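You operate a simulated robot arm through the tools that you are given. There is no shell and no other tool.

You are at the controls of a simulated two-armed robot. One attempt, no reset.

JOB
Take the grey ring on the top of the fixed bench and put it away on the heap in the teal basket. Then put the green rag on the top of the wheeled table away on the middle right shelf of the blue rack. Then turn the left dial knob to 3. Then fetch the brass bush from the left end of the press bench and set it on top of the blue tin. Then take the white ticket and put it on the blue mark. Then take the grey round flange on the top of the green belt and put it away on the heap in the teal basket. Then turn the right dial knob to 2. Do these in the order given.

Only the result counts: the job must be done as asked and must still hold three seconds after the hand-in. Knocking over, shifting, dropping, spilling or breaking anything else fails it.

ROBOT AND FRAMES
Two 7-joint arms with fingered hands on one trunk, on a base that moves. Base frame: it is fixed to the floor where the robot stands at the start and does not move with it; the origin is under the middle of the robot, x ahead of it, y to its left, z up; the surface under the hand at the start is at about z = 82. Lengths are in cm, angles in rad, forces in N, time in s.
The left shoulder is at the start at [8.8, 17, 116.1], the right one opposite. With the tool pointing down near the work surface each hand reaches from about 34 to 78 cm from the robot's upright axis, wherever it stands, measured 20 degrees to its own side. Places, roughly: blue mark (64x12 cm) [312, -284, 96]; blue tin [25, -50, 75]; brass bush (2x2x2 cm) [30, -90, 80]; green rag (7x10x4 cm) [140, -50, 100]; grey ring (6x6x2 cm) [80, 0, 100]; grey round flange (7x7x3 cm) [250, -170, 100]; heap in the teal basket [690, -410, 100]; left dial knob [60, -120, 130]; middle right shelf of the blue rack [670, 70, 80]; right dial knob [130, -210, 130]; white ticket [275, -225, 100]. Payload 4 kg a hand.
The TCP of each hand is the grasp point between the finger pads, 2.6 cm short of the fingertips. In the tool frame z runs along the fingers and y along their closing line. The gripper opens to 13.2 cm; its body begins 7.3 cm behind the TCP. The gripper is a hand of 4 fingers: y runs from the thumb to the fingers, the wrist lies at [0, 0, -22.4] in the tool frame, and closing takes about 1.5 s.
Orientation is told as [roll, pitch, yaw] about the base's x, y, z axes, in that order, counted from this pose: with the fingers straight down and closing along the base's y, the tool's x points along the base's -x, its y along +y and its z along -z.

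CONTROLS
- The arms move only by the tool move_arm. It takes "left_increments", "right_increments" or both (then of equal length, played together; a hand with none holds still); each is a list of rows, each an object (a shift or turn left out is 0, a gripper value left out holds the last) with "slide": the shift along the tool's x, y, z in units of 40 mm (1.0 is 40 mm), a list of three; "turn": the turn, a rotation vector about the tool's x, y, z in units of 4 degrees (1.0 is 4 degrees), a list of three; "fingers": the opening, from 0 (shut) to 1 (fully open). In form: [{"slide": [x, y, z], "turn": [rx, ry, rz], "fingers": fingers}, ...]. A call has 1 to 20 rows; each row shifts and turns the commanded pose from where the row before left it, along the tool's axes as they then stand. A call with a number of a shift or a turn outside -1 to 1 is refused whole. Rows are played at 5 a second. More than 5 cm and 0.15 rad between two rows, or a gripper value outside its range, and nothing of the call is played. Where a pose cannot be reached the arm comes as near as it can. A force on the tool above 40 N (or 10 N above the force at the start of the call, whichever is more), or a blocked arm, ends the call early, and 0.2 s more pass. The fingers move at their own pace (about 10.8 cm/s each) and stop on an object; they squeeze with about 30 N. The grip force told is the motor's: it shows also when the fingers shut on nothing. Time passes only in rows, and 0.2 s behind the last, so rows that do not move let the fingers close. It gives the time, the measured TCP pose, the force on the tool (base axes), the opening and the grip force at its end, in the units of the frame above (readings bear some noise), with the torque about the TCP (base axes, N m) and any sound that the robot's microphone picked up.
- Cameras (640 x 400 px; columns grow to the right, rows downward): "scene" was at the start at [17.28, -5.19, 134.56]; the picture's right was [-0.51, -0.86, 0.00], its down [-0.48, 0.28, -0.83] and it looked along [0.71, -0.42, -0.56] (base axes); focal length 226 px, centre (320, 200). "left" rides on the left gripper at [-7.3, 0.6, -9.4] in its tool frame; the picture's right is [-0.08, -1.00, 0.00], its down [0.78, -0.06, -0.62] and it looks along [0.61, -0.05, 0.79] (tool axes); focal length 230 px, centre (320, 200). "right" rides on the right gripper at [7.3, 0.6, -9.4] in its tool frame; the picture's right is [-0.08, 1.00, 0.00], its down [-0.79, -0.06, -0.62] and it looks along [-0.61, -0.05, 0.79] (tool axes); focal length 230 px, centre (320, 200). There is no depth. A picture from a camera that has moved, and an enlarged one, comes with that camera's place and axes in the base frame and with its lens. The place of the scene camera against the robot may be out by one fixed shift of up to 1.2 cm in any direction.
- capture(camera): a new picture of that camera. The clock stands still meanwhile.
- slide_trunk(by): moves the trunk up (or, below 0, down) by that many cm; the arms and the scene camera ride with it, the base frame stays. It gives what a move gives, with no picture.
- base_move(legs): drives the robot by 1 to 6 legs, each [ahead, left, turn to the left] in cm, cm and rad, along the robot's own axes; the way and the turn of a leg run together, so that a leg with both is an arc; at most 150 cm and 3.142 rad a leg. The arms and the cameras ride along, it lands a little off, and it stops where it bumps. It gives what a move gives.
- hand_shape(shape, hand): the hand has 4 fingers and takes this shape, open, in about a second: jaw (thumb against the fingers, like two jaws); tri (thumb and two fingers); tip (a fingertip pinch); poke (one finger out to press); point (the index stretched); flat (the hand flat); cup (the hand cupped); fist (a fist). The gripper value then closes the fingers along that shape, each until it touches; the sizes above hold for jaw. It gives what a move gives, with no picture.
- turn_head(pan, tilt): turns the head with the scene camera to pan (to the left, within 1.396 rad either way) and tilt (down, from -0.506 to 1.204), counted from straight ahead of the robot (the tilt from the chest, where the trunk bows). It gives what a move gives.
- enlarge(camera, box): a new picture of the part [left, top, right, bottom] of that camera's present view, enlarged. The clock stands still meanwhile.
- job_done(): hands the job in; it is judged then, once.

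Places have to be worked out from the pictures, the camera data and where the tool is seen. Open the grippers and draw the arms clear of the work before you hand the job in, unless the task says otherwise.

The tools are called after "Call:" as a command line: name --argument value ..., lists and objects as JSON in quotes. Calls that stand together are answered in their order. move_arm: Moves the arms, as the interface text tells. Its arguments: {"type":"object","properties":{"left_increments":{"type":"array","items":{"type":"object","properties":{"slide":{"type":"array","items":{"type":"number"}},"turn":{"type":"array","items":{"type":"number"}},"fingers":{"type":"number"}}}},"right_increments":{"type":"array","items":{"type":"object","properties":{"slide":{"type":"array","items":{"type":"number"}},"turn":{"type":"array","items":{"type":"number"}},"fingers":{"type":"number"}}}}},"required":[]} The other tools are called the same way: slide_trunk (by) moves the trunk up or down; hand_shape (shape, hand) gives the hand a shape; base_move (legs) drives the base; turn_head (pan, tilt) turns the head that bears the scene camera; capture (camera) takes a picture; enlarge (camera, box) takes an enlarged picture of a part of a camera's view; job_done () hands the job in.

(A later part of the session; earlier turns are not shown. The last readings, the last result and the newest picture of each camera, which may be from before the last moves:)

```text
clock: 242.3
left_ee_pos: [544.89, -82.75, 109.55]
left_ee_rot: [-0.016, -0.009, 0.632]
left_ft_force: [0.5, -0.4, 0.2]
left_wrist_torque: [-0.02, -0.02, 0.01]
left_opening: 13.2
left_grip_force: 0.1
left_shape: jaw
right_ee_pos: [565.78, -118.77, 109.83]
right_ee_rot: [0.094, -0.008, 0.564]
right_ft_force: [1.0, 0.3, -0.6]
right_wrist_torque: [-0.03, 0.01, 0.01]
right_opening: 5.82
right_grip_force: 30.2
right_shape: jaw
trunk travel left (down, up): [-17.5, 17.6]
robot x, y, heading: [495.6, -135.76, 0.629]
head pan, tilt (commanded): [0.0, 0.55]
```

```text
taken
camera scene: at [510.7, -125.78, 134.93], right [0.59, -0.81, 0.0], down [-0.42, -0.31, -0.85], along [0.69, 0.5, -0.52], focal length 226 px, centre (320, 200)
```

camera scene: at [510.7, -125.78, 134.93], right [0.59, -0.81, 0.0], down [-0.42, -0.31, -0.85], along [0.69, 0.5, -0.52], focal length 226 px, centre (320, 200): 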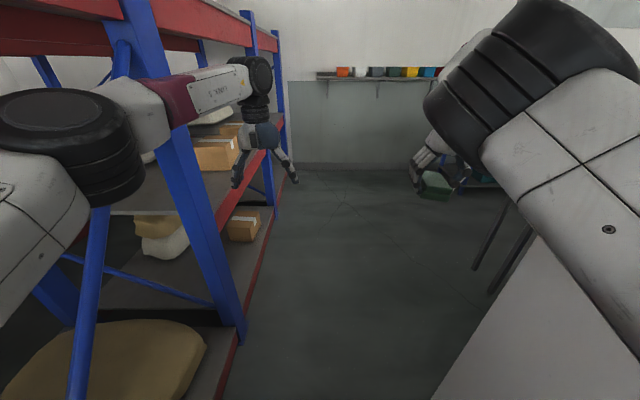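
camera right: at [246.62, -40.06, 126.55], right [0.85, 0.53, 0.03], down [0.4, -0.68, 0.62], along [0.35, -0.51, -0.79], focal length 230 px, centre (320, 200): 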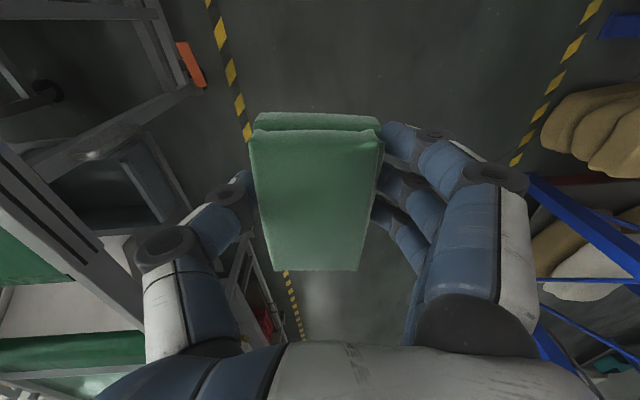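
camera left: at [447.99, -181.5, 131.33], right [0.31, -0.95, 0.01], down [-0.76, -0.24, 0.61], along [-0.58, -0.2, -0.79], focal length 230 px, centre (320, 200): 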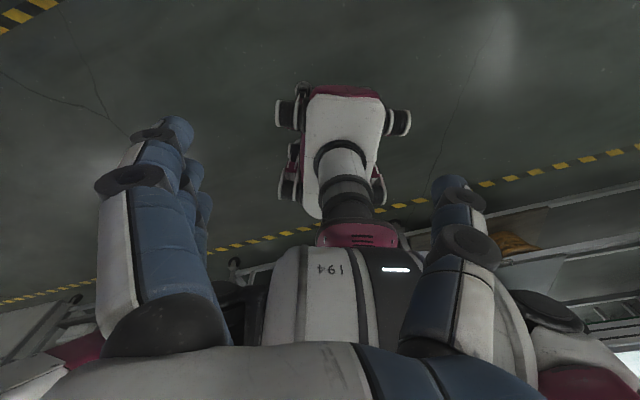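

Clear on both sides (robot at n≈321, s≈401). I drive on 115 cm so the rear passes the pillar, then look at the rack face on the left.

Call:
base_move --legs '[[118, 0, 0]]'

Call:
capture --camera "scene"

Call:
turn_head --pan 0.8 --tilt 0.4

Call:
capture --camera "scene"

Call:
turn_head --pan -0.7 --tilt 0.5

Call:
capture --camera "scene"

```text
clock: 248.4
left_ee_pos: [641.6, -13.24, 109.41]
left_ee_rot: [-0.013, -0.011, 0.627]
left_ft_force: [-0.2, 0.5, 1.4]
left_wrist_torque: [0.03, 0.0, -0.01]
left_opening: 13.2
left_grip_force: 0.1
left_shape: jaw
right_ee_pos: [662.3, -49.42, 109.82]
right_ee_rot: [0.094, -0.008, 0.558]
right_ft_force: [1.7, 0.7, 0.4]
right_wrist_torque: [-0.03, 0.01, -0.01]
right_opening: 5.85
right_grip_force: 29.4
right_shape: jaw
trunk travel left (down, up): [-17.5, 17.6]
robot x, y, heading: [591.63, -66.06, 0.616]
head pan, tilt (commanded): [0.0, 0.55]
```

```text
taken
camera scene: at [607.17, -56.13, 134.93], right [0.58, -0.81, 0.0], down [-0.42, -0.3, -0.85], along [0.69, 0.5, -0.52], focal length 226 px, centre (320, 200)
```

scene: 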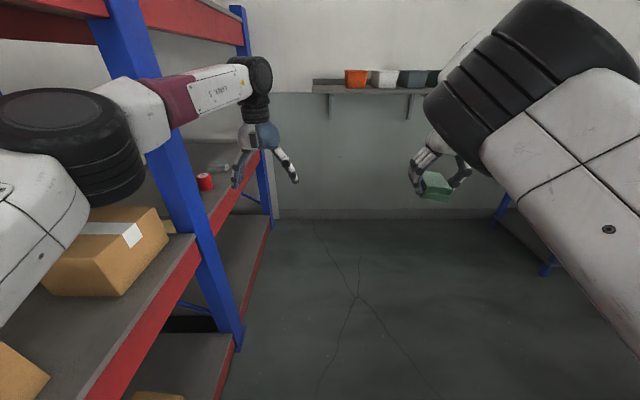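

```text
clock: 249.5
left_ee_pos: [641.63, -13.13, 109.55]
left_ee_rot: [-0.014, -0.011, 0.627]
left_ft_force: [0.4, 0.8, -0.2]
left_wrist_torque: [-0.01, -0.03, 0.0]
left_opening: 13.17
left_grip_force: 0.0
left_shape: jaw
right_ee_pos: [662.22, -49.57, 109.9]
right_ee_rot: [0.095, -0.008, 0.557]
right_ft_force: [0.5, 0.7, -0.5]
right_wrist_torque: [-0.02, 0.01, 0.01]
right_opening: 5.81
right_grip_force: 29.5
right_shape: jaw
trunk travel left (down, up): [-17.5, 17.6]
robot x, y, heading: [592.11, -66.36, 0.625]
head pan, tilt (commanded): [0.799, 0.4]
```

```text
taken
camera scene: at [601.25, -52.22, 136.31], right [0.99, -0.15, 0.0], down [-0.06, -0.38, -0.92], along [0.14, 0.91, -0.39], focal length 226 px, centre (320, 200)
```

scene: 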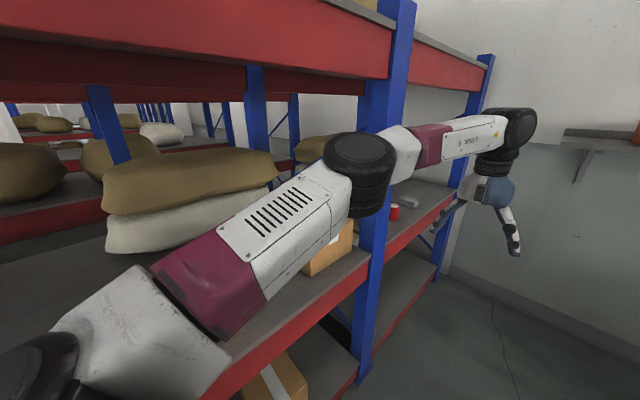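

```text
clock: 251.1
left_ee_pos: [641.54, -13.29, 109.46]
left_ee_rot: [-0.014, -0.012, 0.627]
left_ft_force: [0.0, -0.1, 0.8]
left_wrist_torque: [0.0, -0.02, 0.01]
left_opening: 13.22
left_grip_force: 0.0
left_shape: jaw
right_ee_pos: [662.37, -49.48, 109.9]
right_ee_rot: [0.095, -0.009, 0.559]
right_ft_force: [-0.3, -0.9, 0.0]
right_wrist_torque: [0.01, 0.01, 0.03]
right_opening: 5.8
right_grip_force: 30.1
right_shape: jaw
trunk travel left (down, up): [-17.5, 17.6]
robot x, y, heading: [592.08, -65.88, 0.621]
head pan, tilt (commanded): [-0.7, 0.499]
```

```text
taken
camera scene: at [608.94, -62.07, 135.39], right [-0.08, -1.0, 0.0], down [-0.48, 0.04, -0.88], along [0.88, -0.07, -0.48], focal length 226 px, centre (320, 200)
```

scene: 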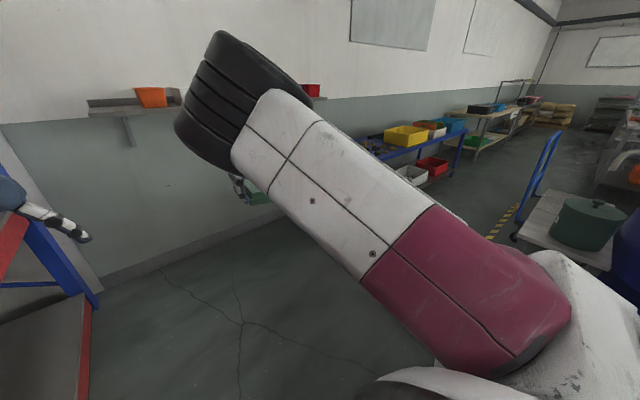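

The right bay spans n≈525–641 on the rack face s≈356; its middle shelf is at z≈78 with a red roll and a grey item on it. I shift right to s≈450, go ahead to n≈540 and turn left to face the rack.

Call:
base_move --legs '[[0, -48, 0], [98, 0, 0], [0, 0, 1.58]]'

Call:
turn_head --pan -0.1 --tilt 0.5

Call:
capture --camera "scene"

Call:
capture --camera "right"

```text
clock: 260.2
left_ee_pos: [747.13, 4.18, 110.59]
left_ee_rot: [-0.019, -0.037, 0.631]
left_ft_force: [-0.7, -1.9, 15.2]
left_wrist_torque: [0.93, -0.93, -0.09]
left_opening: 13.15
left_grip_force: 0.0
left_shape: jaw
right_ee_pos: [767.77, -32.36, 109.79]
right_ee_rot: [0.097, -0.009, 0.558]
right_ft_force: [-0.3, 0.4, -0.4]
right_wrist_torque: [0.02, 0.0, -0.03]
right_opening: 5.83
right_grip_force: 30.1
right_shape: jaw
trunk travel left (down, up): [-17.5, 17.6]
robot x, y, heading: [697.79, -48.72, 0.628]
head pan, tilt (commanded): [-0.7, 0.499]
stopped in leg 2: the force on the tool passed its limit at 82 N (the readings are from after the stop); the commanded pose is now the measured one
```

```text
clock: 261.2
left_ee_pos: [747.08, 4.16, 110.56]
left_ee_rot: [-0.017, -0.035, 0.632]
left_ft_force: [4.8, 2.0, 22.0]
left_wrist_torque: [1.0, -0.77, -0.19]
left_opening: 13.19
left_grip_force: 0.0
left_shape: jaw
right_ee_pos: [767.79, -32.36, 110.01]
right_ee_rot: [0.1, -0.011, 0.559]
right_ft_force: [-0.3, 0.4, -1.0]
right_wrist_torque: [0.01, 0.01, 0.0]
right_opening: 5.83
right_grip_force: 29.8
right_shape: jaw
trunk travel left (down, up): [-17.5, 17.6]
robot x, y, heading: [697.31, -49.09, 0.622]
head pan, tilt (commanded): [-0.099, 0.499]
```

```text
taken
camera scene: at [713.18, -39.76, 135.44], right [0.5, -0.87, 0.0], down [-0.41, -0.24, -0.88], along [0.76, 0.44, -0.48], focal length 226 px, centre (320, 200)
```

scene: 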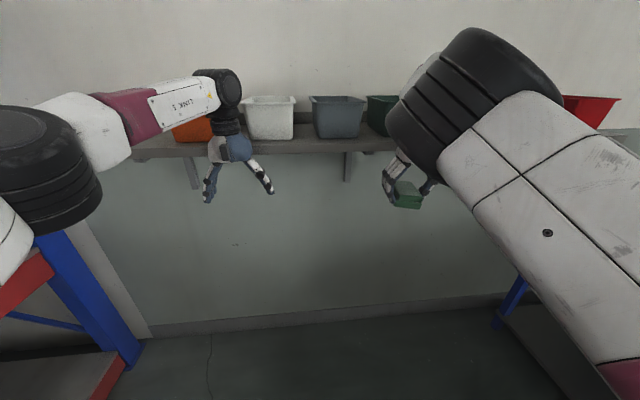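

```text
taken
camera right: at [761.65, -36.53, 119.45], right [-0.46, 0.88, 0.1], down [0.72, 0.31, 0.62], along [0.51, 0.35, -0.78], focal length 230 px, centre (320, 200)
```

right: 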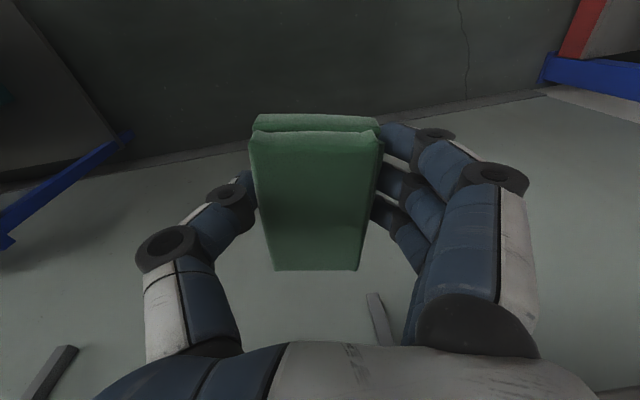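

The left hand touched the wall shelf that sticks out further than I judged (n≈607). I back straight off at once and look at the shelf.

Call:
base_move --legs '[[-12, 0, 0]]'

Call:
capture --camera "scene"

Call:
enlarge --camera "scene" --box '[120, 50, 440, 220]'

```text
clock: 262.5
left_ee_pos: [737.41, -2.85, 110.41]
left_ee_rot: [-0.017, -0.033, 0.634]
left_ft_force: [0.6, -0.1, 0.0]
left_wrist_torque: [0.0, -0.03, -0.04]
left_opening: 13.2
left_grip_force: 0.0
left_shape: jaw
right_ee_pos: [757.99, -39.22, 109.87]
right_ee_rot: [0.097, -0.009, 0.56]
right_ft_force: [-0.8, -0.1, -0.9]
right_wrist_torque: [-0.01, -0.03, 0.04]
right_opening: 5.85
right_grip_force: 29.9
right_shape: jaw
trunk travel left (down, up): [-17.5, 17.6]
robot x, y, heading: [688.01, -56.14, 0.625]
head pan, tilt (commanded): [-0.099, 0.499]
```

```text
taken
camera scene: at [703.48, -46.65, 135.4], right [0.5, -0.86, 0.0], down [-0.41, -0.24, -0.88], along [0.76, 0.44, -0.48], focal length 226 px, centre (320, 200)
```

scene: 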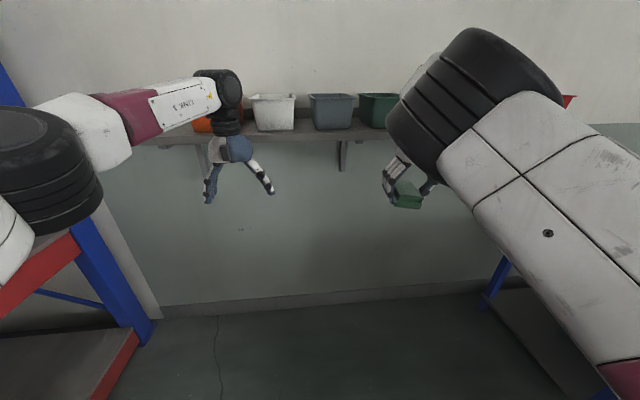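

```text
2.00 times, centred on (280, 135) of scene
camera zoom: at [703.48, -46.65, 135.4], right [0.5, -0.86, 0.0], down [-0.41, -0.24, -0.88], along [0.76, 0.44, -0.48], focal length 452 px, centre (400, 330)
```

zoom: 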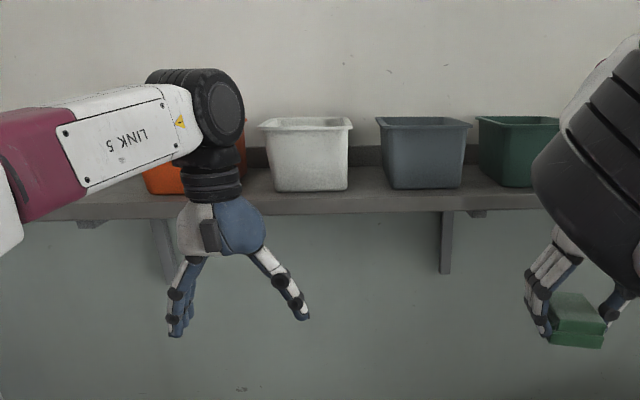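

The bins on the wall shelf look in place and the contact is gone. I back off a little more, then turn left to face the rack.

Call:
base_move --legs '[[-10, 0, 0], [0, 0, 1.575]]'

Call:
turn_head --pan -0.1 --tilt 0.45

Call:
capture --camera "scene"

Call:
turn_head --pan -0.8 --tilt 0.35

Call:
capture --camera "scene"

Call:
capture --camera "right"

```text
clock: 267.5
left_ee_pos: [625.57, -13.2, 110.22]
left_ee_rot: [-0.019, -0.031, 2.218]
left_ft_force: [0.2, 0.0, -0.4]
left_wrist_torque: [-0.03, -0.01, 0.0]
left_opening: 13.18
left_grip_force: 0.2
left_shape: jaw
right_ee_pos: [661.7, 8.15, 109.79]
right_ee_rot: [0.096, -0.009, 2.146]
right_ft_force: [-0.7, -0.1, 0.1]
right_wrist_torque: [-0.03, -0.01, -0.03]
right_opening: 5.81
right_grip_force: 29.9
right_shape: jaw
trunk travel left (down, up): [-17.5, 17.6]
robot x, y, heading: [679.62, -61.81, 2.214]
head pan, tilt (commanded): [-0.099, 0.499]
```

```text
clock: 268.1
left_ee_pos: [625.5, -13.12, 110.4]
left_ee_rot: [-0.019, -0.031, 2.219]
left_ft_force: [0.1, 0.6, -0.3]
left_wrist_torque: [-0.02, 0.0, 0.01]
left_opening: 13.18
left_grip_force: 0.2
left_shape: jaw
right_ee_pos: [661.86, 7.97, 109.83]
right_ee_rot: [0.097, -0.01, 2.145]
right_ft_force: [-0.4, -0.6, -1.0]
right_wrist_torque: [-0.01, 0.0, -0.01]
right_opening: 5.81
right_grip_force: 30.9
right_shape: jaw
trunk travel left (down, up): [-17.5, 17.6]
robot x, y, heading: [679.59, -61.77, 2.208]
head pan, tilt (commanded): [-0.099, 0.45]
```

```text
taken
camera scene: at [669.52, -47.19, 135.84], right [0.86, 0.52, 0.0], down [0.22, -0.37, -0.9], along [-0.46, 0.77, -0.44], focal length 226 px, centre (320, 200)
```

scene: 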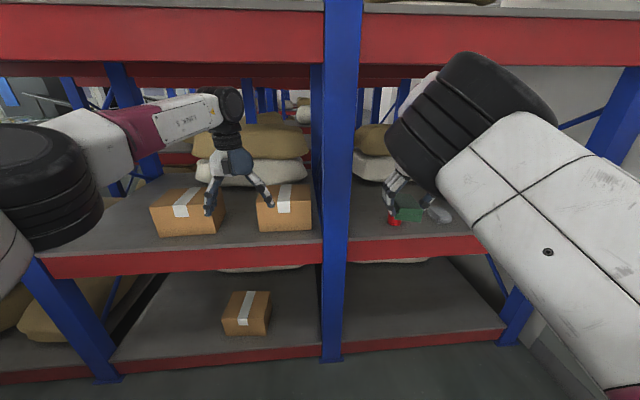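

```text
clock: 269.2
left_ee_pos: [625.65, -13.08, 110.24]
left_ee_rot: [-0.018, -0.031, 2.218]
left_ft_force: [0.0, 0.4, 0.1]
left_wrist_torque: [0.0, 0.03, 0.0]
left_opening: 13.19
left_grip_force: 0.1
left_shape: jaw
right_ee_pos: [661.78, 8.09, 109.85]
right_ee_rot: [0.096, -0.01, 2.147]
right_ft_force: [0.0, 0.5, 0.0]
right_wrist_torque: [-0.05, -0.01, -0.02]
right_opening: 5.84
right_grip_force: 29.8
right_shape: jaw
trunk travel left (down, up): [-17.5, 17.6]
robot x, y, heading: [679.58, -61.91, 2.213]
head pan, tilt (commanded): [-0.799, 0.351]
```

```text
taken
camera scene: at [675.72, -45.87, 136.76], right [0.99, -0.16, 0.0], down [-0.05, -0.34, -0.94], along [0.15, 0.93, -0.34], focal length 226 px, centre (320, 200)
```

scene: 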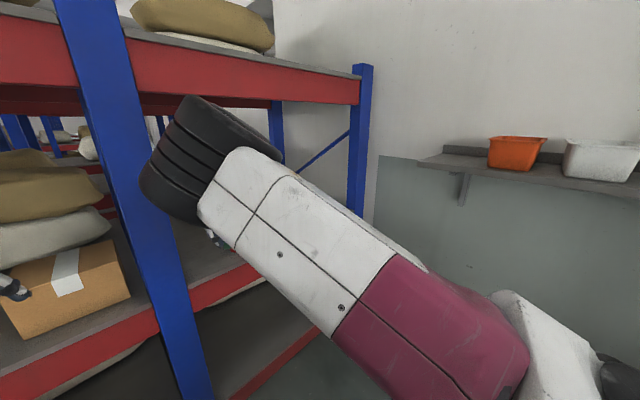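

```text
taken
camera right: at [666.03, 2.09, 119.34], right [-0.87, -0.48, 0.1], down [-0.32, 0.72, 0.61], along [-0.36, 0.51, -0.78], focal length 230 px, centre (320, 200)
```

right: 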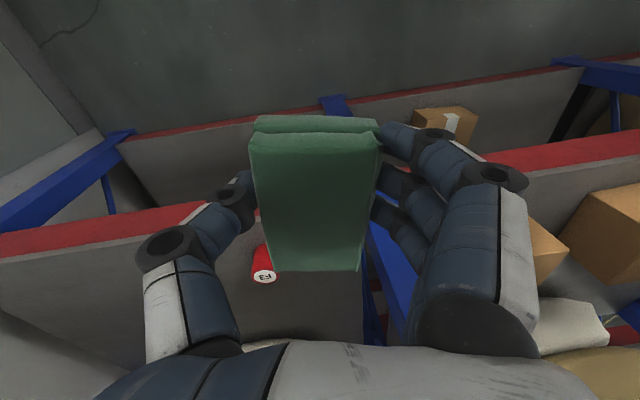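

I face the rack: its right bay's middle shelf is at z≈78, holding a red tin near (652,49) and a grey item near (670,66). I zoom in to find a free spot for the rag.

Call:
turn_head --pan -0.35 --tilt 0.45

Call:
capture --camera "scene"

Call:
enlarge --camera "scene" --box '[240, 120, 440, 260]'

```text
clock: 270.1
left_ee_pos: [625.66, -13.1, 110.39]
left_ee_rot: [-0.019, -0.031, 2.219]
left_ft_force: [-0.4, 0.1, -0.4]
left_wrist_torque: [-0.03, -0.02, 0.0]
left_opening: 13.18
left_grip_force: 0.1
left_shape: jaw
right_ee_pos: [661.63, 8.21, 109.86]
right_ee_rot: [0.096, -0.006, 2.147]
right_ft_force: [-0.7, 0.5, -0.1]
right_wrist_torque: [0.0, 0.03, 0.0]
right_opening: 5.85
right_grip_force: 30.2
right_shape: jaw
trunk travel left (down, up): [-17.5, 17.6]
robot x, y, heading: [679.65, -61.59, 2.21]
head pan, tilt (commanded): [-0.351, 0.45]
```

```text
taken
camera scene: at [671.64, -46.26, 135.84], right [0.96, 0.29, 0.0], down [0.12, -0.42, -0.9], along [-0.26, 0.86, -0.44], focal length 226 px, centre (320, 200)
```

scene: 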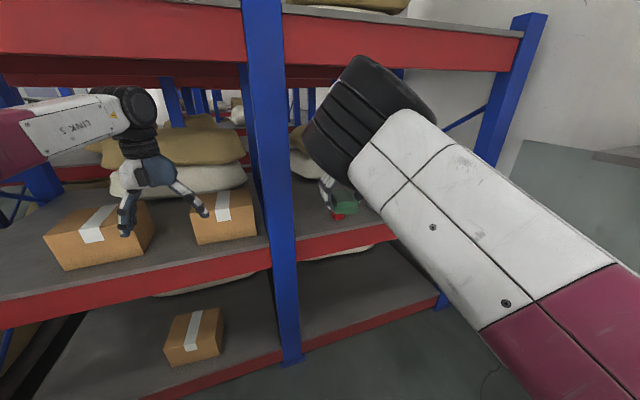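

```text
2.86 times, centred on (340, 190) of scene
camera zoom: at [671.64, -46.26, 135.84], right [0.96, 0.29, 0.0], down [0.12, -0.42, -0.9], along [-0.26, 0.86, -0.44], focal length 645 px, centre (263, 229)
```

zoom: 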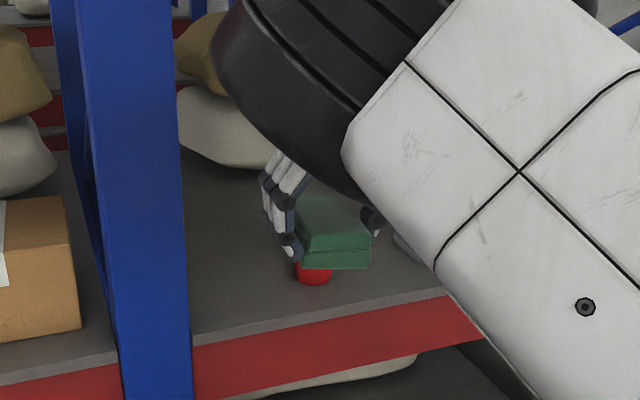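

The right arm hides the shelf's right part. I shift 40 cm to the right along the rack and look with the right-hand camera and head.

Call:
base_move --legs '[[0, -38, 0]]'

Call:
turn_head --pan 0.0 --tilt 0.5

Call:
capture --camera "scene"

Call:
capture --camera "right"

```text
clock: 273.9
left_ee_pos: [655.58, 9.22, 110.39]
left_ee_rot: [-0.017, -0.03, 2.221]
left_ft_force: [-0.3, 0.6, 0.0]
left_wrist_torque: [0.0, 0.02, 0.02]
left_opening: 13.21
left_grip_force: 0.1
left_shape: jaw
right_ee_pos: [691.7, 30.63, 109.97]
right_ee_rot: [0.095, -0.01, 2.147]
right_ft_force: [0.0, -1.0, -0.2]
right_wrist_torque: [0.01, -0.02, -0.03]
right_opening: 5.82
right_grip_force: 30.1
right_shape: jaw
trunk travel left (down, up): [-17.5, 17.6]
robot x, y, heading: [709.64, -39.86, 2.213]
head pan, tilt (commanded): [-0.351, 0.45]
```

```text
clock: 274.8
left_ee_pos: [655.61, 9.23, 110.3]
left_ee_rot: [-0.019, -0.032, 2.219]
left_ft_force: [1.0, -0.4, 0.2]
left_wrist_torque: [-0.01, -0.02, 0.01]
left_opening: 13.19
left_grip_force: 0.0
left_shape: jaw
right_ee_pos: [691.68, 30.55, 109.91]
right_ee_rot: [0.098, -0.007, 2.148]
right_ft_force: [0.5, 0.6, -0.7]
right_wrist_torque: [0.01, -0.01, 0.01]
right_opening: 5.79
right_grip_force: 29.4
right_shape: jaw
trunk travel left (down, up): [-17.5, 17.6]
robot x, y, heading: [709.56, -39.4, 2.214]
head pan, tilt (commanded): [0.0, 0.499]
```

```text
taken
camera scene: at [698.82, -25.35, 135.39], right [0.8, 0.6, 0.0], down [0.29, -0.38, -0.88], along [-0.53, 0.7, -0.48], focal length 226 px, centre (320, 200)
```

scene: 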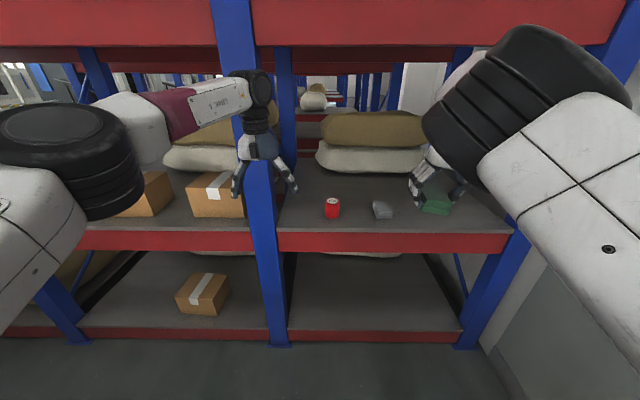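

```text
taken
camera right: at [696.0, 24.51, 119.35], right [-0.87, -0.48, 0.1], down [-0.32, 0.72, 0.61], along [-0.36, 0.51, -0.78], focal length 230 px, centre (320, 200)
```

right: 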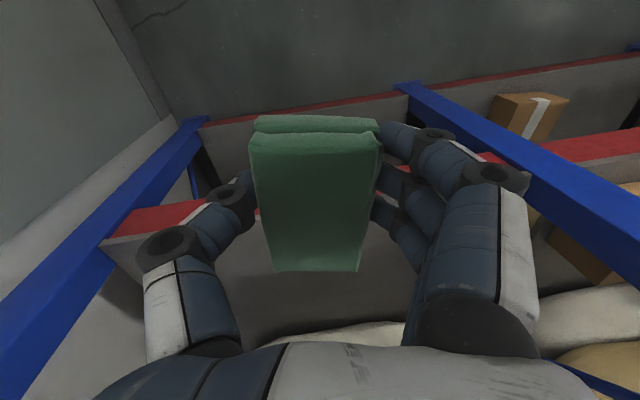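

The shelf's front edge is at s≈356, z≈78; red tin at n≈555, grey item at n≈578, free space from n≈585 to the leg at n≈630. I'll put the rag at about n≈603, s≈345. First I retract the left arm and lower the trunk 15 cm.

Call:
move_arm --left_increments '[{"slide": [0.85, 0, 0]}, {"slide": [0.85, 0, 0]}, {"slide": [0.85, 0, 0]}, {"slide": [0.85, 0, 0]}, {"slide": [0.85, 0, 0]}, {"slide": [0.85, 0, 0]}, {"slide": [0.85, 0, 0]}, {"slide": [0.85, 0, 0]}, {"slide": [0.85, 0, 0]}, {}]'

Call:
slide_trunk --by -15

Call:
turn_head --pan 0.5 --tilt 0.4

Call:
capture --camera "scene"

```text
clock: 277.0
left_ee_pos: [674.09, -15.18, 109.42]
left_ee_rot: [-0.017, -0.03, 2.219]
left_ft_force: [0.3, 0.0, 0.4]
left_wrist_torque: [0.02, 0.01, 0.02]
left_opening: 13.18
left_grip_force: 0.1
left_shape: jaw
right_ee_pos: [691.71, 30.58, 109.84]
right_ee_rot: [0.096, -0.009, 2.147]
right_ft_force: [-0.1, -0.2, -0.3]
right_wrist_torque: [-0.01, -0.03, 0.02]
right_opening: 5.81
right_grip_force: 29.8
right_shape: jaw
trunk travel left (down, up): [-17.5, 17.6]
robot x, y, heading: [709.73, -39.56, 2.211]
head pan, tilt (commanded): [0.0, 0.499]
```

```text
clock: 278.7
left_ee_pos: [674.09, -15.22, 94.55]
left_ee_rot: [-0.017, -0.034, 2.219]
left_ft_force: [-0.8, -0.4, -0.4]
left_wrist_torque: [-0.02, 0.03, 0.02]
left_opening: 13.16
left_grip_force: 0.1
left_shape: jaw
right_ee_pos: [692.99, 32.25, 90.85]
right_ee_rot: [0.14, 0.074, 2.1]
right_ft_force: [0.0, -0.9, 0.1]
right_wrist_torque: [-0.02, 0.02, 0.01]
right_opening: 5.81
right_grip_force: 29.8
right_shape: jaw
trunk travel left (down, up): [-2.5, 32.6]
robot x, y, heading: [709.52, -39.22, 2.21]
head pan, tilt (commanded): [0.0, 0.499]
```

```text
clock: 279.6
left_ee_pos: [674.04, -15.13, 94.52]
left_ee_rot: [-0.018, -0.032, 2.22]
left_ft_force: [-0.2, 0.2, -0.2]
left_wrist_torque: [0.04, 0.0, -0.01]
left_opening: 13.18
left_grip_force: 0.0
left_shape: jaw
right_ee_pos: [692.72, 32.38, 90.92]
right_ee_rot: [0.141, 0.07, 2.102]
right_ft_force: [0.6, 0.1, -0.6]
right_wrist_torque: [-0.02, 0.0, 0.02]
right_opening: 5.8
right_grip_force: 29.5
right_shape: jaw
trunk travel left (down, up): [-2.5, 32.6]
robot x, y, heading: [709.39, -39.62, 2.216]
head pan, tilt (commanded): [0.499, 0.4]
```

```text
taken
camera scene: at [686.64, -16.47, 119.0], right [0.42, 0.91, 0.0], down [0.35, -0.16, -0.92], along [-0.84, 0.38, -0.39], focal length 226 px, centre (320, 200)
```

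scene: 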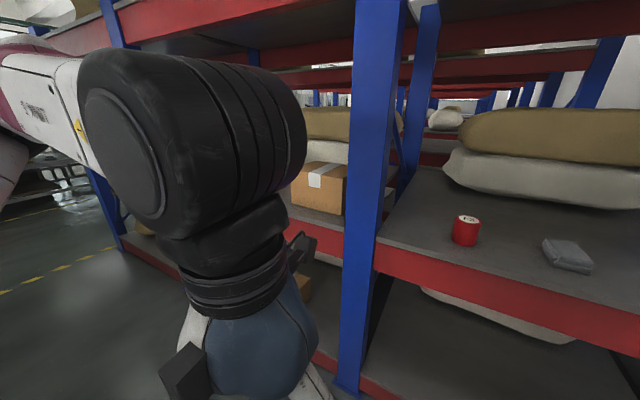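

The grey item is a folded grey cloth, so this is the right shelf. Lowering made the trunk lean forward and tilted the right hand a little; I level it and raise it slightly before approaching.

Call:
move_arm --right_increments '[{"turn": [0.5, -0.25, 0], "slide": [0, 0, -0.2]}, {"turn": [0.5, -0.25, 0], "slide": [0, 0, -0.2]}, {"turn": [0.5, -0.25, 0], "slide": [0, 0, -0.2]}, {"turn": [0.5, -0.25, 0], "slide": [0, 0, -0.2]}, {}]'

Call:
turn_head --pan -0.3 --tilt 0.3

Call:
capture --camera "scene"

Call:
capture --camera "right"

```text
clock: 280.9
left_ee_pos: [674.05, -15.03, 94.36]
left_ee_rot: [-0.018, -0.031, 2.22]
left_ft_force: [-0.6, -0.2, 1.1]
left_wrist_torque: [0.01, -0.01, -0.02]
left_opening: 13.21
left_grip_force: 0.0
left_shape: jaw
right_ee_pos: [692.71, 35.8, 93.51]
right_ee_rot: [0.001, 0.001, 2.1]
right_ft_force: [0.6, -0.1, -0.1]
right_wrist_torque: [0.0, 0.0, 0.01]
right_opening: 5.82
right_grip_force: 29.8
right_shape: jaw
right hand out of reach, approached as far as the arm can: row 1, 2, 3, 4
trunk travel left (down, up): [-2.5, 32.6]
robot x, y, heading: [709.74, -39.36, 2.214]
head pan, tilt (commanded): [0.499, 0.4]
```

```text
clock: 282.0
left_ee_pos: [674.1, -15.09, 94.54]
left_ee_rot: [-0.018, -0.032, 2.221]
left_ft_force: [0.0, -0.3, 0.1]
left_wrist_torque: [0.01, -0.02, -0.01]
left_opening: 13.19
left_grip_force: 0.0
left_shape: jaw
right_ee_pos: [692.88, 35.85, 93.3]
right_ee_rot: [0.001, 0.004, 2.096]
right_ft_force: [-0.1, 0.0, -0.6]
right_wrist_torque: [0.0, 0.02, 0.01]
right_opening: 5.79
right_grip_force: 30.2
right_shape: jaw
trunk travel left (down, up): [-2.5, 32.6]
robot x, y, heading: [709.6, -39.48, 2.211]
head pan, tilt (commanded): [-0.3, 0.3]
```

```text
taken
camera scene: at [691.91, -11.54, 119.92], right [0.94, 0.34, 0.0], down [0.1, -0.28, -0.96], along [-0.32, 0.9, -0.3], focal length 226 px, centre (320, 200)
```

scene: 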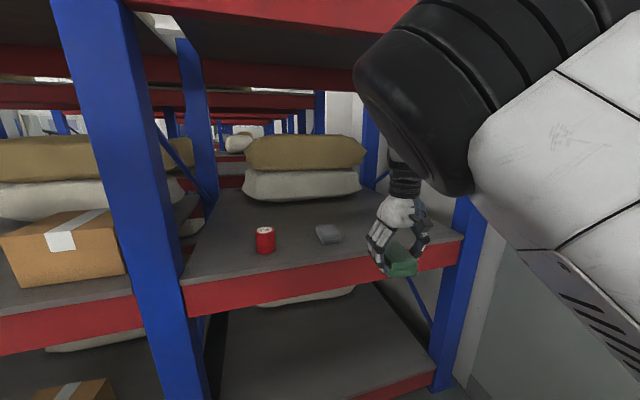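

```text
taken
camera right: at [696.01, 29.32, 102.89], right [-0.9, -0.43, 0.0], down [-0.34, 0.71, 0.61], along [-0.27, 0.55, -0.79], focal length 230 px, centre (320, 200)
```

right: 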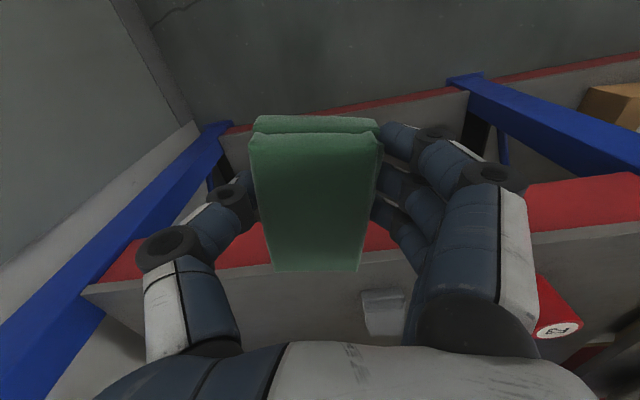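

The right hand is level at (692.8,35.8,93.4). I shift 17 cm right, then 33 cm ahead so the rag comes over the free spot right of the grey cloth.

Call:
base_move --legs '[[0, -17, 0], [33, 0, 0]]'

Call:
capture --camera "scene"

Call:
capture --camera "right"

```text
clock: 285.9
left_ee_pos: [668.05, 21.48, 94.37]
left_ee_rot: [-0.016, -0.031, 2.217]
left_ft_force: [-0.6, -0.9, -0.5]
left_wrist_torque: [-0.01, 0.03, 0.0]
left_opening: 13.18
left_grip_force: 0.0
left_shape: jaw
right_ee_pos: [686.83, 72.48, 93.32]
right_ee_rot: [0.0, 0.004, 2.096]
right_ft_force: [-0.3, 0.2, -0.5]
right_wrist_torque: [0.02, 0.02, 0.01]
right_opening: 5.81
right_grip_force: 30.2
right_shape: jaw
trunk travel left (down, up): [-2.5, 32.6]
robot x, y, heading: [703.58, -3.2, 2.211]
head pan, tilt (commanded): [-0.3, 0.3]
```

```text
taken
camera scene: at [685.9, 25.12, 119.92], right [0.94, 0.33, 0.0], down [0.1, -0.28, -0.96], along [-0.32, 0.9, -0.3], focal length 226 px, centre (320, 200)
```

scene: 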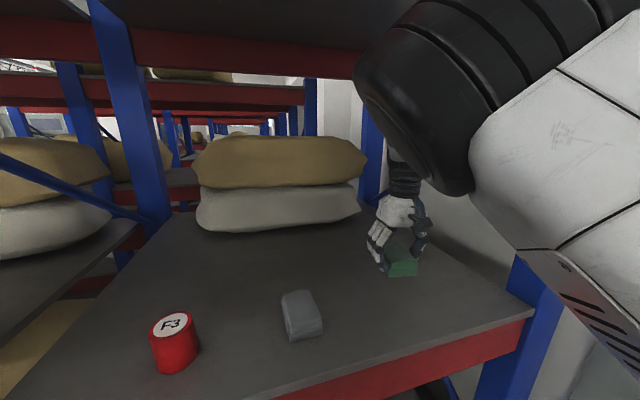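

```text
taken
camera right: at [690.01, 65.96, 102.93], right [-0.9, -0.43, 0.0], down [-0.34, 0.71, 0.61], along [-0.27, 0.55, -0.79], focal length 230 px, centre (320, 200)
```

right: 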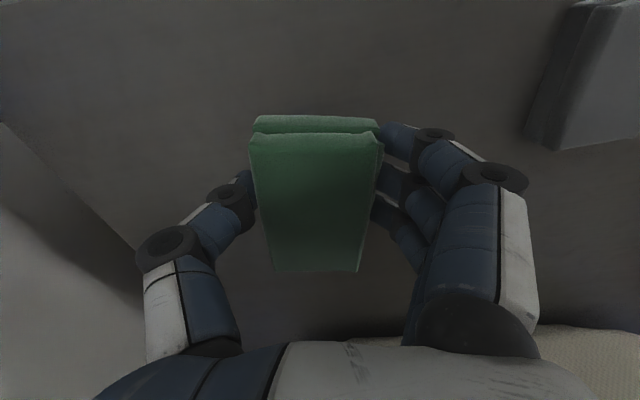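

The rag is over the free spot (n≈598, s≈345). I lower it toward the shelf, watching the force.

Call:
move_arm --right_increments '[{"slide": [0, 0, 0.4]}, {"slide": [0, 0, 0.4]}, {"slide": [0, 0, 0.4]}, {"slide": [0, 0, 0.4]}, {"slide": [0, 0, 0.4]}, {}]'

Call:
capture --camera "scene"

Call:
capture --camera "right"

```text
clock: 287.3
left_ee_pos: [668.1, 21.64, 94.36]
left_ee_rot: [-0.016, -0.031, 2.218]
left_ft_force: [0.2, 0.1, 0.3]
left_wrist_torque: [0.02, 0.01, 0.01]
left_opening: 13.2
left_grip_force: 0.1
left_shape: jaw
right_ee_pos: [688.71, 73.49, 85.53]
right_ee_rot: [0.042, -0.002, 2.043]
right_ft_force: [-1.8, -0.6, 3.2]
right_wrist_torque: [0.07, -0.03, 0.01]
right_opening: 5.82
right_grip_force: 30.0
right_shape: jaw
trunk travel left (down, up): [-2.5, 32.6]
robot x, y, heading: [703.68, -2.84, 2.216]
head pan, tilt (commanded): [-0.3, 0.3]
```

```text
taken
camera scene: at [685.93, 25.05, 119.95], right [0.94, 0.33, 0.0], down [0.1, -0.28, -0.96], along [-0.32, 0.9, -0.3], focal length 226 px, centre (320, 200)
```

scene: 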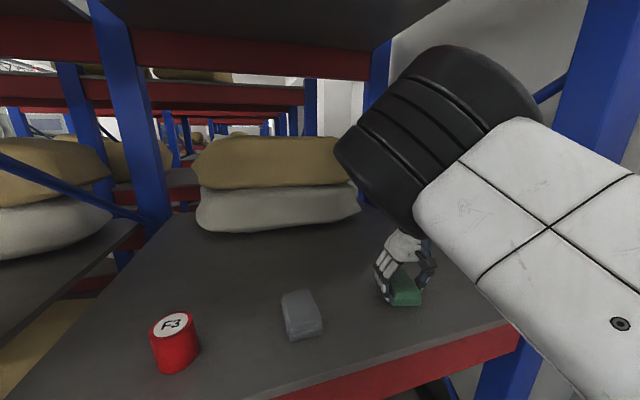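

```text
taken
camera right: at [691.94, 66.88, 95.04], right [-0.92, -0.38, 0.04], down [-0.28, 0.74, 0.61], along [-0.27, 0.55, -0.79], focal length 230 px, centre (320, 200)
```

right: 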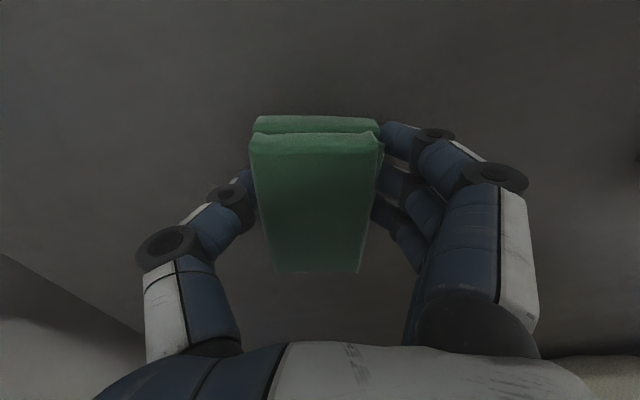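

TCP is at z 85.5 with a hint of force; I lower the last centimetres in small steps.

Call:
move_arm --right_increments '[{"slide": [0, 0, 0.15]}, {"slide": [0, 0, 0.15]}, {"slide": [0, 0, 0.15]}, {}]'

Call:
enlarge --camera "scene" --box '[280, 210, 480, 340]'

```text
clock: 288.1
left_ee_pos: [668.08, 21.25, 94.52]
left_ee_rot: [-0.021, -0.035, 2.219]
left_ft_force: [-0.5, 0.3, -0.6]
left_wrist_torque: [0.0, 0.05, -0.01]
left_opening: 13.19
left_grip_force: 0.1
left_shape: jaw
right_ee_pos: [689.07, 73.69, 85.08]
right_ee_rot: [0.044, -0.024, 2.035]
right_ft_force: [-0.8, -9.0, 32.2]
right_wrist_torque: [-0.14, 0.01, 0.0]
right_opening: 5.89
right_grip_force: 29.8
right_shape: jaw
trunk travel left (down, up): [-2.5, 32.6]
robot x, y, heading: [703.68, -2.78, 2.214]
head pan, tilt (commanded): [-0.3, 0.3]
stopped in row 3 (right hand): the force on the tool passed its limit at 43 N (the readings are from after the stop); the commanded pose is now the measured one
```

```text
3.08 times, centred on (380, 275) of scene
camera zoom: at [685.97, 24.6, 120.1], right [0.94, 0.33, 0.0], down [0.1, -0.28, -0.96], along [-0.32, 0.9, -0.29], focal length 695 px, centre (135, -31)
```

zoom: 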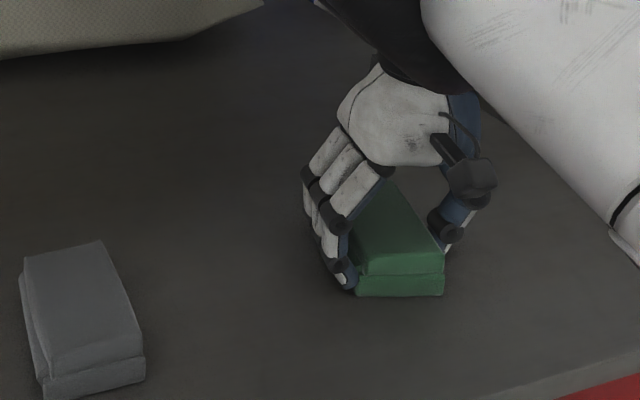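

The rag sits on the shelf (32 N up-force). I ease up, open, and then lift the hand clear.

Call:
move_arm --right_increments '[{"slide": [0, 0, -0.08]}, {"fingers": 0.55}, {"fingers": 0.7}, {"fingers": 0.8}, {}, {}, {"slide": [0, 0, -0.2]}, {"slide": [0, 0, -0.4]}, {"slide": [0, 0, -0.5]}, {"slide": [0, 0, -0.5]}, {"slide": [0, 0, -0.5]}, {}]'

Call:
capture --camera "scene"

Call:
capture --camera "right"

```text
clock: 290.7
left_ee_pos: [668.03, 21.46, 94.36]
left_ee_rot: [-0.018, -0.029, 2.218]
left_ft_force: [0.1, -1.1, -0.8]
left_wrist_torque: [0.02, -0.01, 0.01]
left_opening: 13.2
left_grip_force: 0.1
left_shape: jaw
right_ee_pos: [690.67, 74.6, 93.35]
right_ee_rot: [0.074, -0.016, 1.999]
right_ft_force: [0.4, 0.7, 0.1]
right_wrist_torque: [0.0, 0.0, -0.04]
right_opening: 10.54
right_grip_force: 0.1
right_shape: jaw
trunk travel left (down, up): [-2.5, 32.6]
robot x, y, heading: [703.98, -2.77, 2.219]
head pan, tilt (commanded): [-0.3, 0.3]
```

```text
taken
camera scene: at [685.92, 25.1, 119.92], right [0.94, 0.33, 0.0], down [0.1, -0.28, -0.96], along [-0.32, 0.9, -0.3], focal length 226 px, centre (320, 200)
```

scene: 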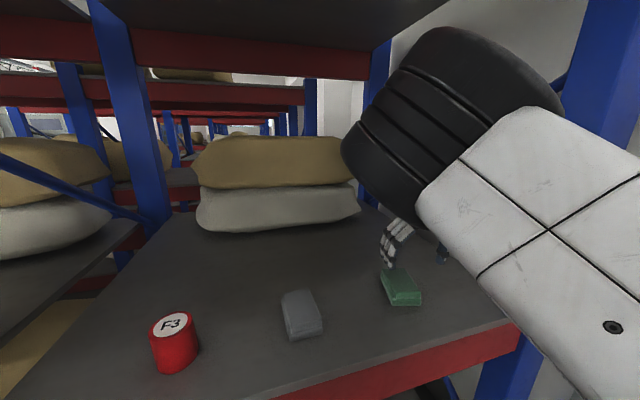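

```text
taken
camera right: at [693.99, 67.83, 102.7], right [-0.94, -0.34, 0.08], down [-0.23, 0.75, 0.62], along [-0.27, 0.57, -0.78], focal length 230 px, centre (320, 200)
```

right: 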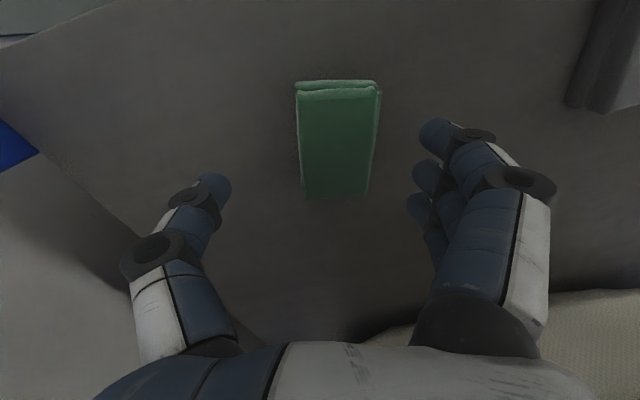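

The rag lies on the middle right shelf next to the grey cloth, and the hand is free. I back away from the rack, move left clear of the wall shelf, and raise the trunk again.

Call:
base_move --legs '[[-38, 0, 0], [0, 42, 0]]'

Call:
slide_trunk --by 15

Call:
turn_head --pan -0.2 --tilt 0.45

Call:
capture --camera "scene"

```text
clock: 296.9
left_ee_pos: [657.07, -33.67, 94.48]
left_ee_rot: [-0.018, -0.031, 2.217]
left_ft_force: [0.1, 0.7, 0.0]
left_wrist_torque: [0.0, 0.03, -0.01]
left_opening: 13.19
left_grip_force: 0.2
left_shape: jaw
right_ee_pos: [680.12, 19.32, 92.91]
right_ee_rot: [0.069, -0.011, 1.997]
right_ft_force: [-0.2, -0.3, -0.1]
right_wrist_torque: [-0.02, 0.0, 0.02]
right_opening: 10.54
right_grip_force: 0.0
right_shape: jaw
trunk travel left (down, up): [-2.5, 32.6]
robot x, y, heading: [692.34, -57.97, 2.212]
head pan, tilt (commanded): [-0.3, 0.3]
```

```text
clock: 298.6
left_ee_pos: [657.07, -33.65, 109.19]
left_ee_rot: [-0.017, -0.025, 2.217]
left_ft_force: [-0.8, 0.7, -0.3]
left_wrist_torque: [0.0, -0.03, 0.01]
left_opening: 13.2
left_grip_force: 0.1
left_shape: jaw
right_ee_pos: [680.15, 19.38, 107.91]
right_ee_rot: [0.071, -0.006, 1.998]
right_ft_force: [-0.2, -0.2, -1.0]
right_wrist_torque: [0.02, -0.04, -0.02]
right_opening: 10.55
right_grip_force: 0.0
right_shape: jaw
trunk travel left (down, up): [-17.5, 17.6]
robot x, y, heading: [692.69, -58.12, 2.206]
head pan, tilt (commanded): [-0.3, 0.3]
```

```text
clock: 299.4
left_ee_pos: [657.17, -33.61, 109.43]
left_ee_rot: [-0.018, -0.031, 2.217]
left_ft_force: [0.9, -0.3, -0.5]
left_wrist_torque: [0.04, -0.04, 0.01]
left_opening: 13.19
left_grip_force: 0.1
left_shape: jaw
right_ee_pos: [680.18, 19.35, 108.04]
right_ee_rot: [0.072, -0.008, 1.999]
right_ft_force: [0.4, -0.1, -0.6]
right_wrist_torque: [0.05, -0.01, -0.02]
right_opening: 10.57
right_grip_force: 0.1
right_shape: jaw
trunk travel left (down, up): [-17.5, 17.6]
robot x, y, heading: [692.74, -58.19, 2.209]
head pan, tilt (commanded): [-0.201, 0.45]
```

```text
taken
camera scene: at [683.37, -42.96, 135.85], right [0.91, 0.42, 0.0], down [0.18, -0.39, -0.9], along [-0.38, 0.82, -0.43], focal length 226 px, centre (320, 200)
```

scene: 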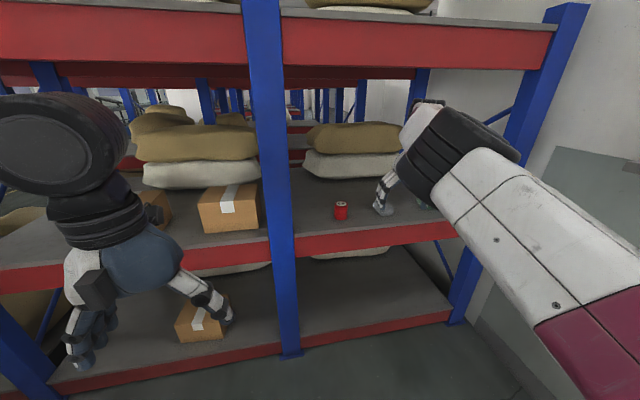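

I straighten the right hand and bring it back toward its original rest pose, then turn left to face the exit gap.

Call:
move_arm --right_increments '[{"turn": [0.25, 0, -0.75], "fingers": 0.4}, {"turn": [0.25, 0, -0.75]}, {"turn": [0.25, 0, -0.75]}, {"turn": [0.25, 0, -0.75]}, {"slide": [0.8, -0.2, -0.3]}, {"slide": [0.85, -0.25, -0.3]}, {"slide": [0.85, -0.25, -0.3]}, {"slide": [0.85, -0.25, -0.4]}, {"slide": [0.85, -0.25, -0.4]}, {"slide": [0.85, -0.25, -0.4]}, {"slide": [0.85, -0.25, -0.4]}, {"slide": [0.85, -0.25, 0]}, {"slide": [0.8, -0.2, 0]}, {}]'

Call:
base_move --legs '[[0, 0, 1.56]]'

Call:
turn_head --pan 0.0 --tilt 0.4

Call:
capture --camera "scene"

```text
clock: 302.4
left_ee_pos: [656.97, -33.67, 109.41]
left_ee_rot: [-0.017, -0.029, 2.217]
left_ft_force: [-0.4, 0.3, -0.3]
left_wrist_torque: [-0.02, 0.01, -0.02]
left_opening: 13.18
left_grip_force: 0.1
left_shape: jaw
right_ee_pos: [706.38, -0.07, 116.54]
right_ee_rot: [0.032, -0.007, 2.17]
right_ft_force: [0.0, -0.8, -0.4]
right_wrist_torque: [-0.01, 0.03, 0.01]
right_opening: 5.32
right_grip_force: 0.2
right_shape: jaw
trunk travel left (down, up): [-17.5, 17.6]
robot x, y, heading: [692.63, -58.0, 2.21]
head pan, tilt (commanded): [-0.201, 0.45]
```

```text
clock: 306.6
left_ee_pos: [667.67, -93.49, 109.32]
left_ee_rot: [-0.017, -0.029, -2.507]
left_ft_force: [-0.5, -0.1, -0.7]
left_wrist_torque: [-0.01, 0.01, 0.0]
left_opening: 13.2
left_grip_force: 0.0
left_shape: jaw
right_ee_pos: [634.62, -43.76, 116.76]
right_ee_rot: [0.033, -0.014, -2.552]
right_ft_force: [0.6, 0.1, 0.2]
right_wrist_torque: [-0.02, 0.04, 0.03]
right_opening: 5.32
right_grip_force: 0.1
right_shape: jaw
trunk travel left (down, up): [-17.5, 17.6]
robot x, y, heading: [692.61, -58.28, -2.513]
head pan, tilt (commanded): [-0.201, 0.45]
```

```text
clock: 307.3
left_ee_pos: [667.57, -93.34, 109.34]
left_ee_rot: [-0.017, -0.031, -2.507]
left_ft_force: [-0.3, -0.3, 0.4]
left_wrist_torque: [-0.03, -0.01, 0.01]
left_opening: 13.21
left_grip_force: 0.1
left_shape: jaw
right_ee_pos: [634.72, -43.59, 116.75]
right_ee_rot: [0.04, -0.013, -2.557]
right_ft_force: [-0.1, 0.0, 0.5]
right_wrist_torque: [0.01, -0.01, 0.02]
right_opening: 5.34
right_grip_force: 0.2
right_shape: jaw
trunk travel left (down, up): [-17.5, 17.6]
robot x, y, heading: [692.45, -57.85, -2.518]
head pan, tilt (commanded): [0.0, 0.4]
```

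```text
taken
camera scene: at [677.73, -69.78, 136.31], right [-0.59, 0.81, 0.0], down [0.32, 0.23, -0.92], along [-0.75, -0.54, -0.39], focal length 226 px, centre (320, 200)
```

scene: 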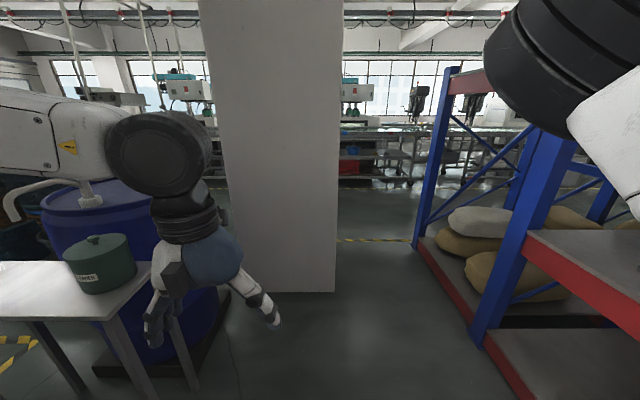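

Facing the exit. I stretch both arms forward again to narrow the profile, then line up with the gap centre (s≈402) and check.

Call:
move_arm --left_increments '[{"slide": [-0.85, 0, 0]}, {"slide": [-0.85, 0, 0]}, {"slide": [-0.85, 0, 0]}, {"slide": [-0.85, 0, 0]}, {"slide": [-0.85, 0, 0]}, {"slide": [-0.85, 0, 0]}, {"slide": [-0.85, 0, 0]}, {"slide": [-0.85, 0, 0]}, {"slide": [-0.6, 0, 0]}, {}]' --right_increments '[{"slide": [-0.8, 0.2, 0]}, {"slide": [-0.8, 0.2, 0]}, {"slide": [-0.8, 0.4, 0]}, {"slide": [-0.8, 0.5, 0.2]}, {"slide": [-0.75, 0.5, 0.2]}, {"slide": [-0.75, 0.5, 0.3]}, {"slide": [-0.75, 0.5, 0.3]}, {"slide": [-0.6, 0.5, 0.3]}, {"slide": [-0.4, 0.3, 0.3]}, {}]'

Call:
base_move --legs '[[0, -52, 0]]'

Call:
turn_head --pan 0.0 --tilt 0.5

Call:
capture --camera "scene"

```text
clock: 309.5
left_ee_pos: [643.7, -110.86, 110.42]
left_ee_rot: [-0.019, -0.031, -2.506]
left_ft_force: [0.0, 0.2, 0.6]
left_wrist_torque: [0.0, -0.04, 0.01]
left_opening: 13.19
left_grip_force: 0.1
left_shape: jaw
right_ee_pos: [620.86, -69.53, 111.5]
right_ee_rot: [0.041, -0.019, -2.569]
right_ft_force: [1.0, -0.9, 0.0]
right_wrist_torque: [0.0, 0.01, 0.0]
right_opening: 5.32
right_grip_force: 0.1
right_shape: jaw
trunk travel left (down, up): [-17.5, 17.6]
robot x, y, heading: [692.46, -58.13, -2.516]
head pan, tilt (commanded): [0.0, 0.4]
```

```text
clock: 314.6
left_ee_pos: [613.15, -68.69, 110.39]
left_ee_rot: [-0.017, -0.031, -2.507]
left_ft_force: [0.2, 0.2, -0.4]
left_wrist_torque: [0.01, 0.0, 0.01]
left_opening: 13.2
left_grip_force: 0.1
left_shape: jaw
right_ee_pos: [590.25, -27.32, 111.29]
right_ee_rot: [0.042, -0.013, -2.568]
right_ft_force: [-0.2, 0.8, -0.4]
right_wrist_torque: [-0.04, 0.0, 0.01]
right_opening: 5.37
right_grip_force: 0.0
right_shape: jaw
trunk travel left (down, up): [-17.5, 17.6]
robot x, y, heading: [662.07, -15.74, -2.514]
head pan, tilt (commanded): [0.0, 0.4]
```

```text
clock: 315.2
left_ee_pos: [613.11, -68.7, 110.34]
left_ee_rot: [-0.017, -0.03, -2.508]
left_ft_force: [0.7, -0.7, -0.7]
left_wrist_torque: [-0.03, -0.03, 0.03]
left_opening: 13.19
left_grip_force: 0.1
left_shape: jaw
right_ee_pos: [590.24, -27.16, 111.24]
right_ee_rot: [0.043, -0.014, -2.573]
right_ft_force: [0.4, -0.1, 0.0]
right_wrist_torque: [-0.01, 0.01, -0.03]
right_opening: 5.33
right_grip_force: 0.0
right_shape: jaw
trunk travel left (down, up): [-17.5, 17.6]
robot x, y, heading: [661.85, -16.07, -2.514]
head pan, tilt (commanded): [0.0, 0.499]
```

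```text
taken
camera scene: at [647.29, -27.46, 135.4], right [-0.59, 0.81, 0.0], down [0.39, 0.28, -0.88], along [-0.71, -0.52, -0.48], focal length 226 px, centre (320, 200)
```

scene: 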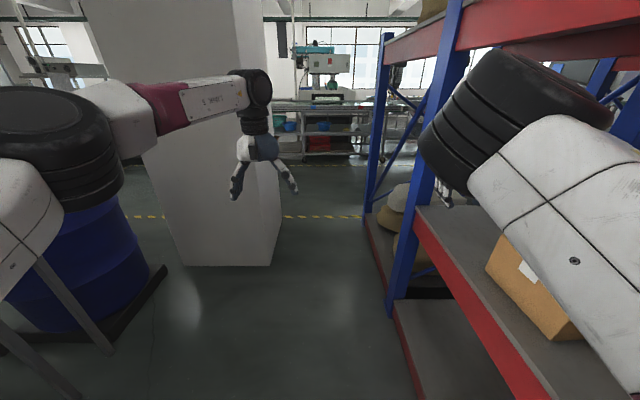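

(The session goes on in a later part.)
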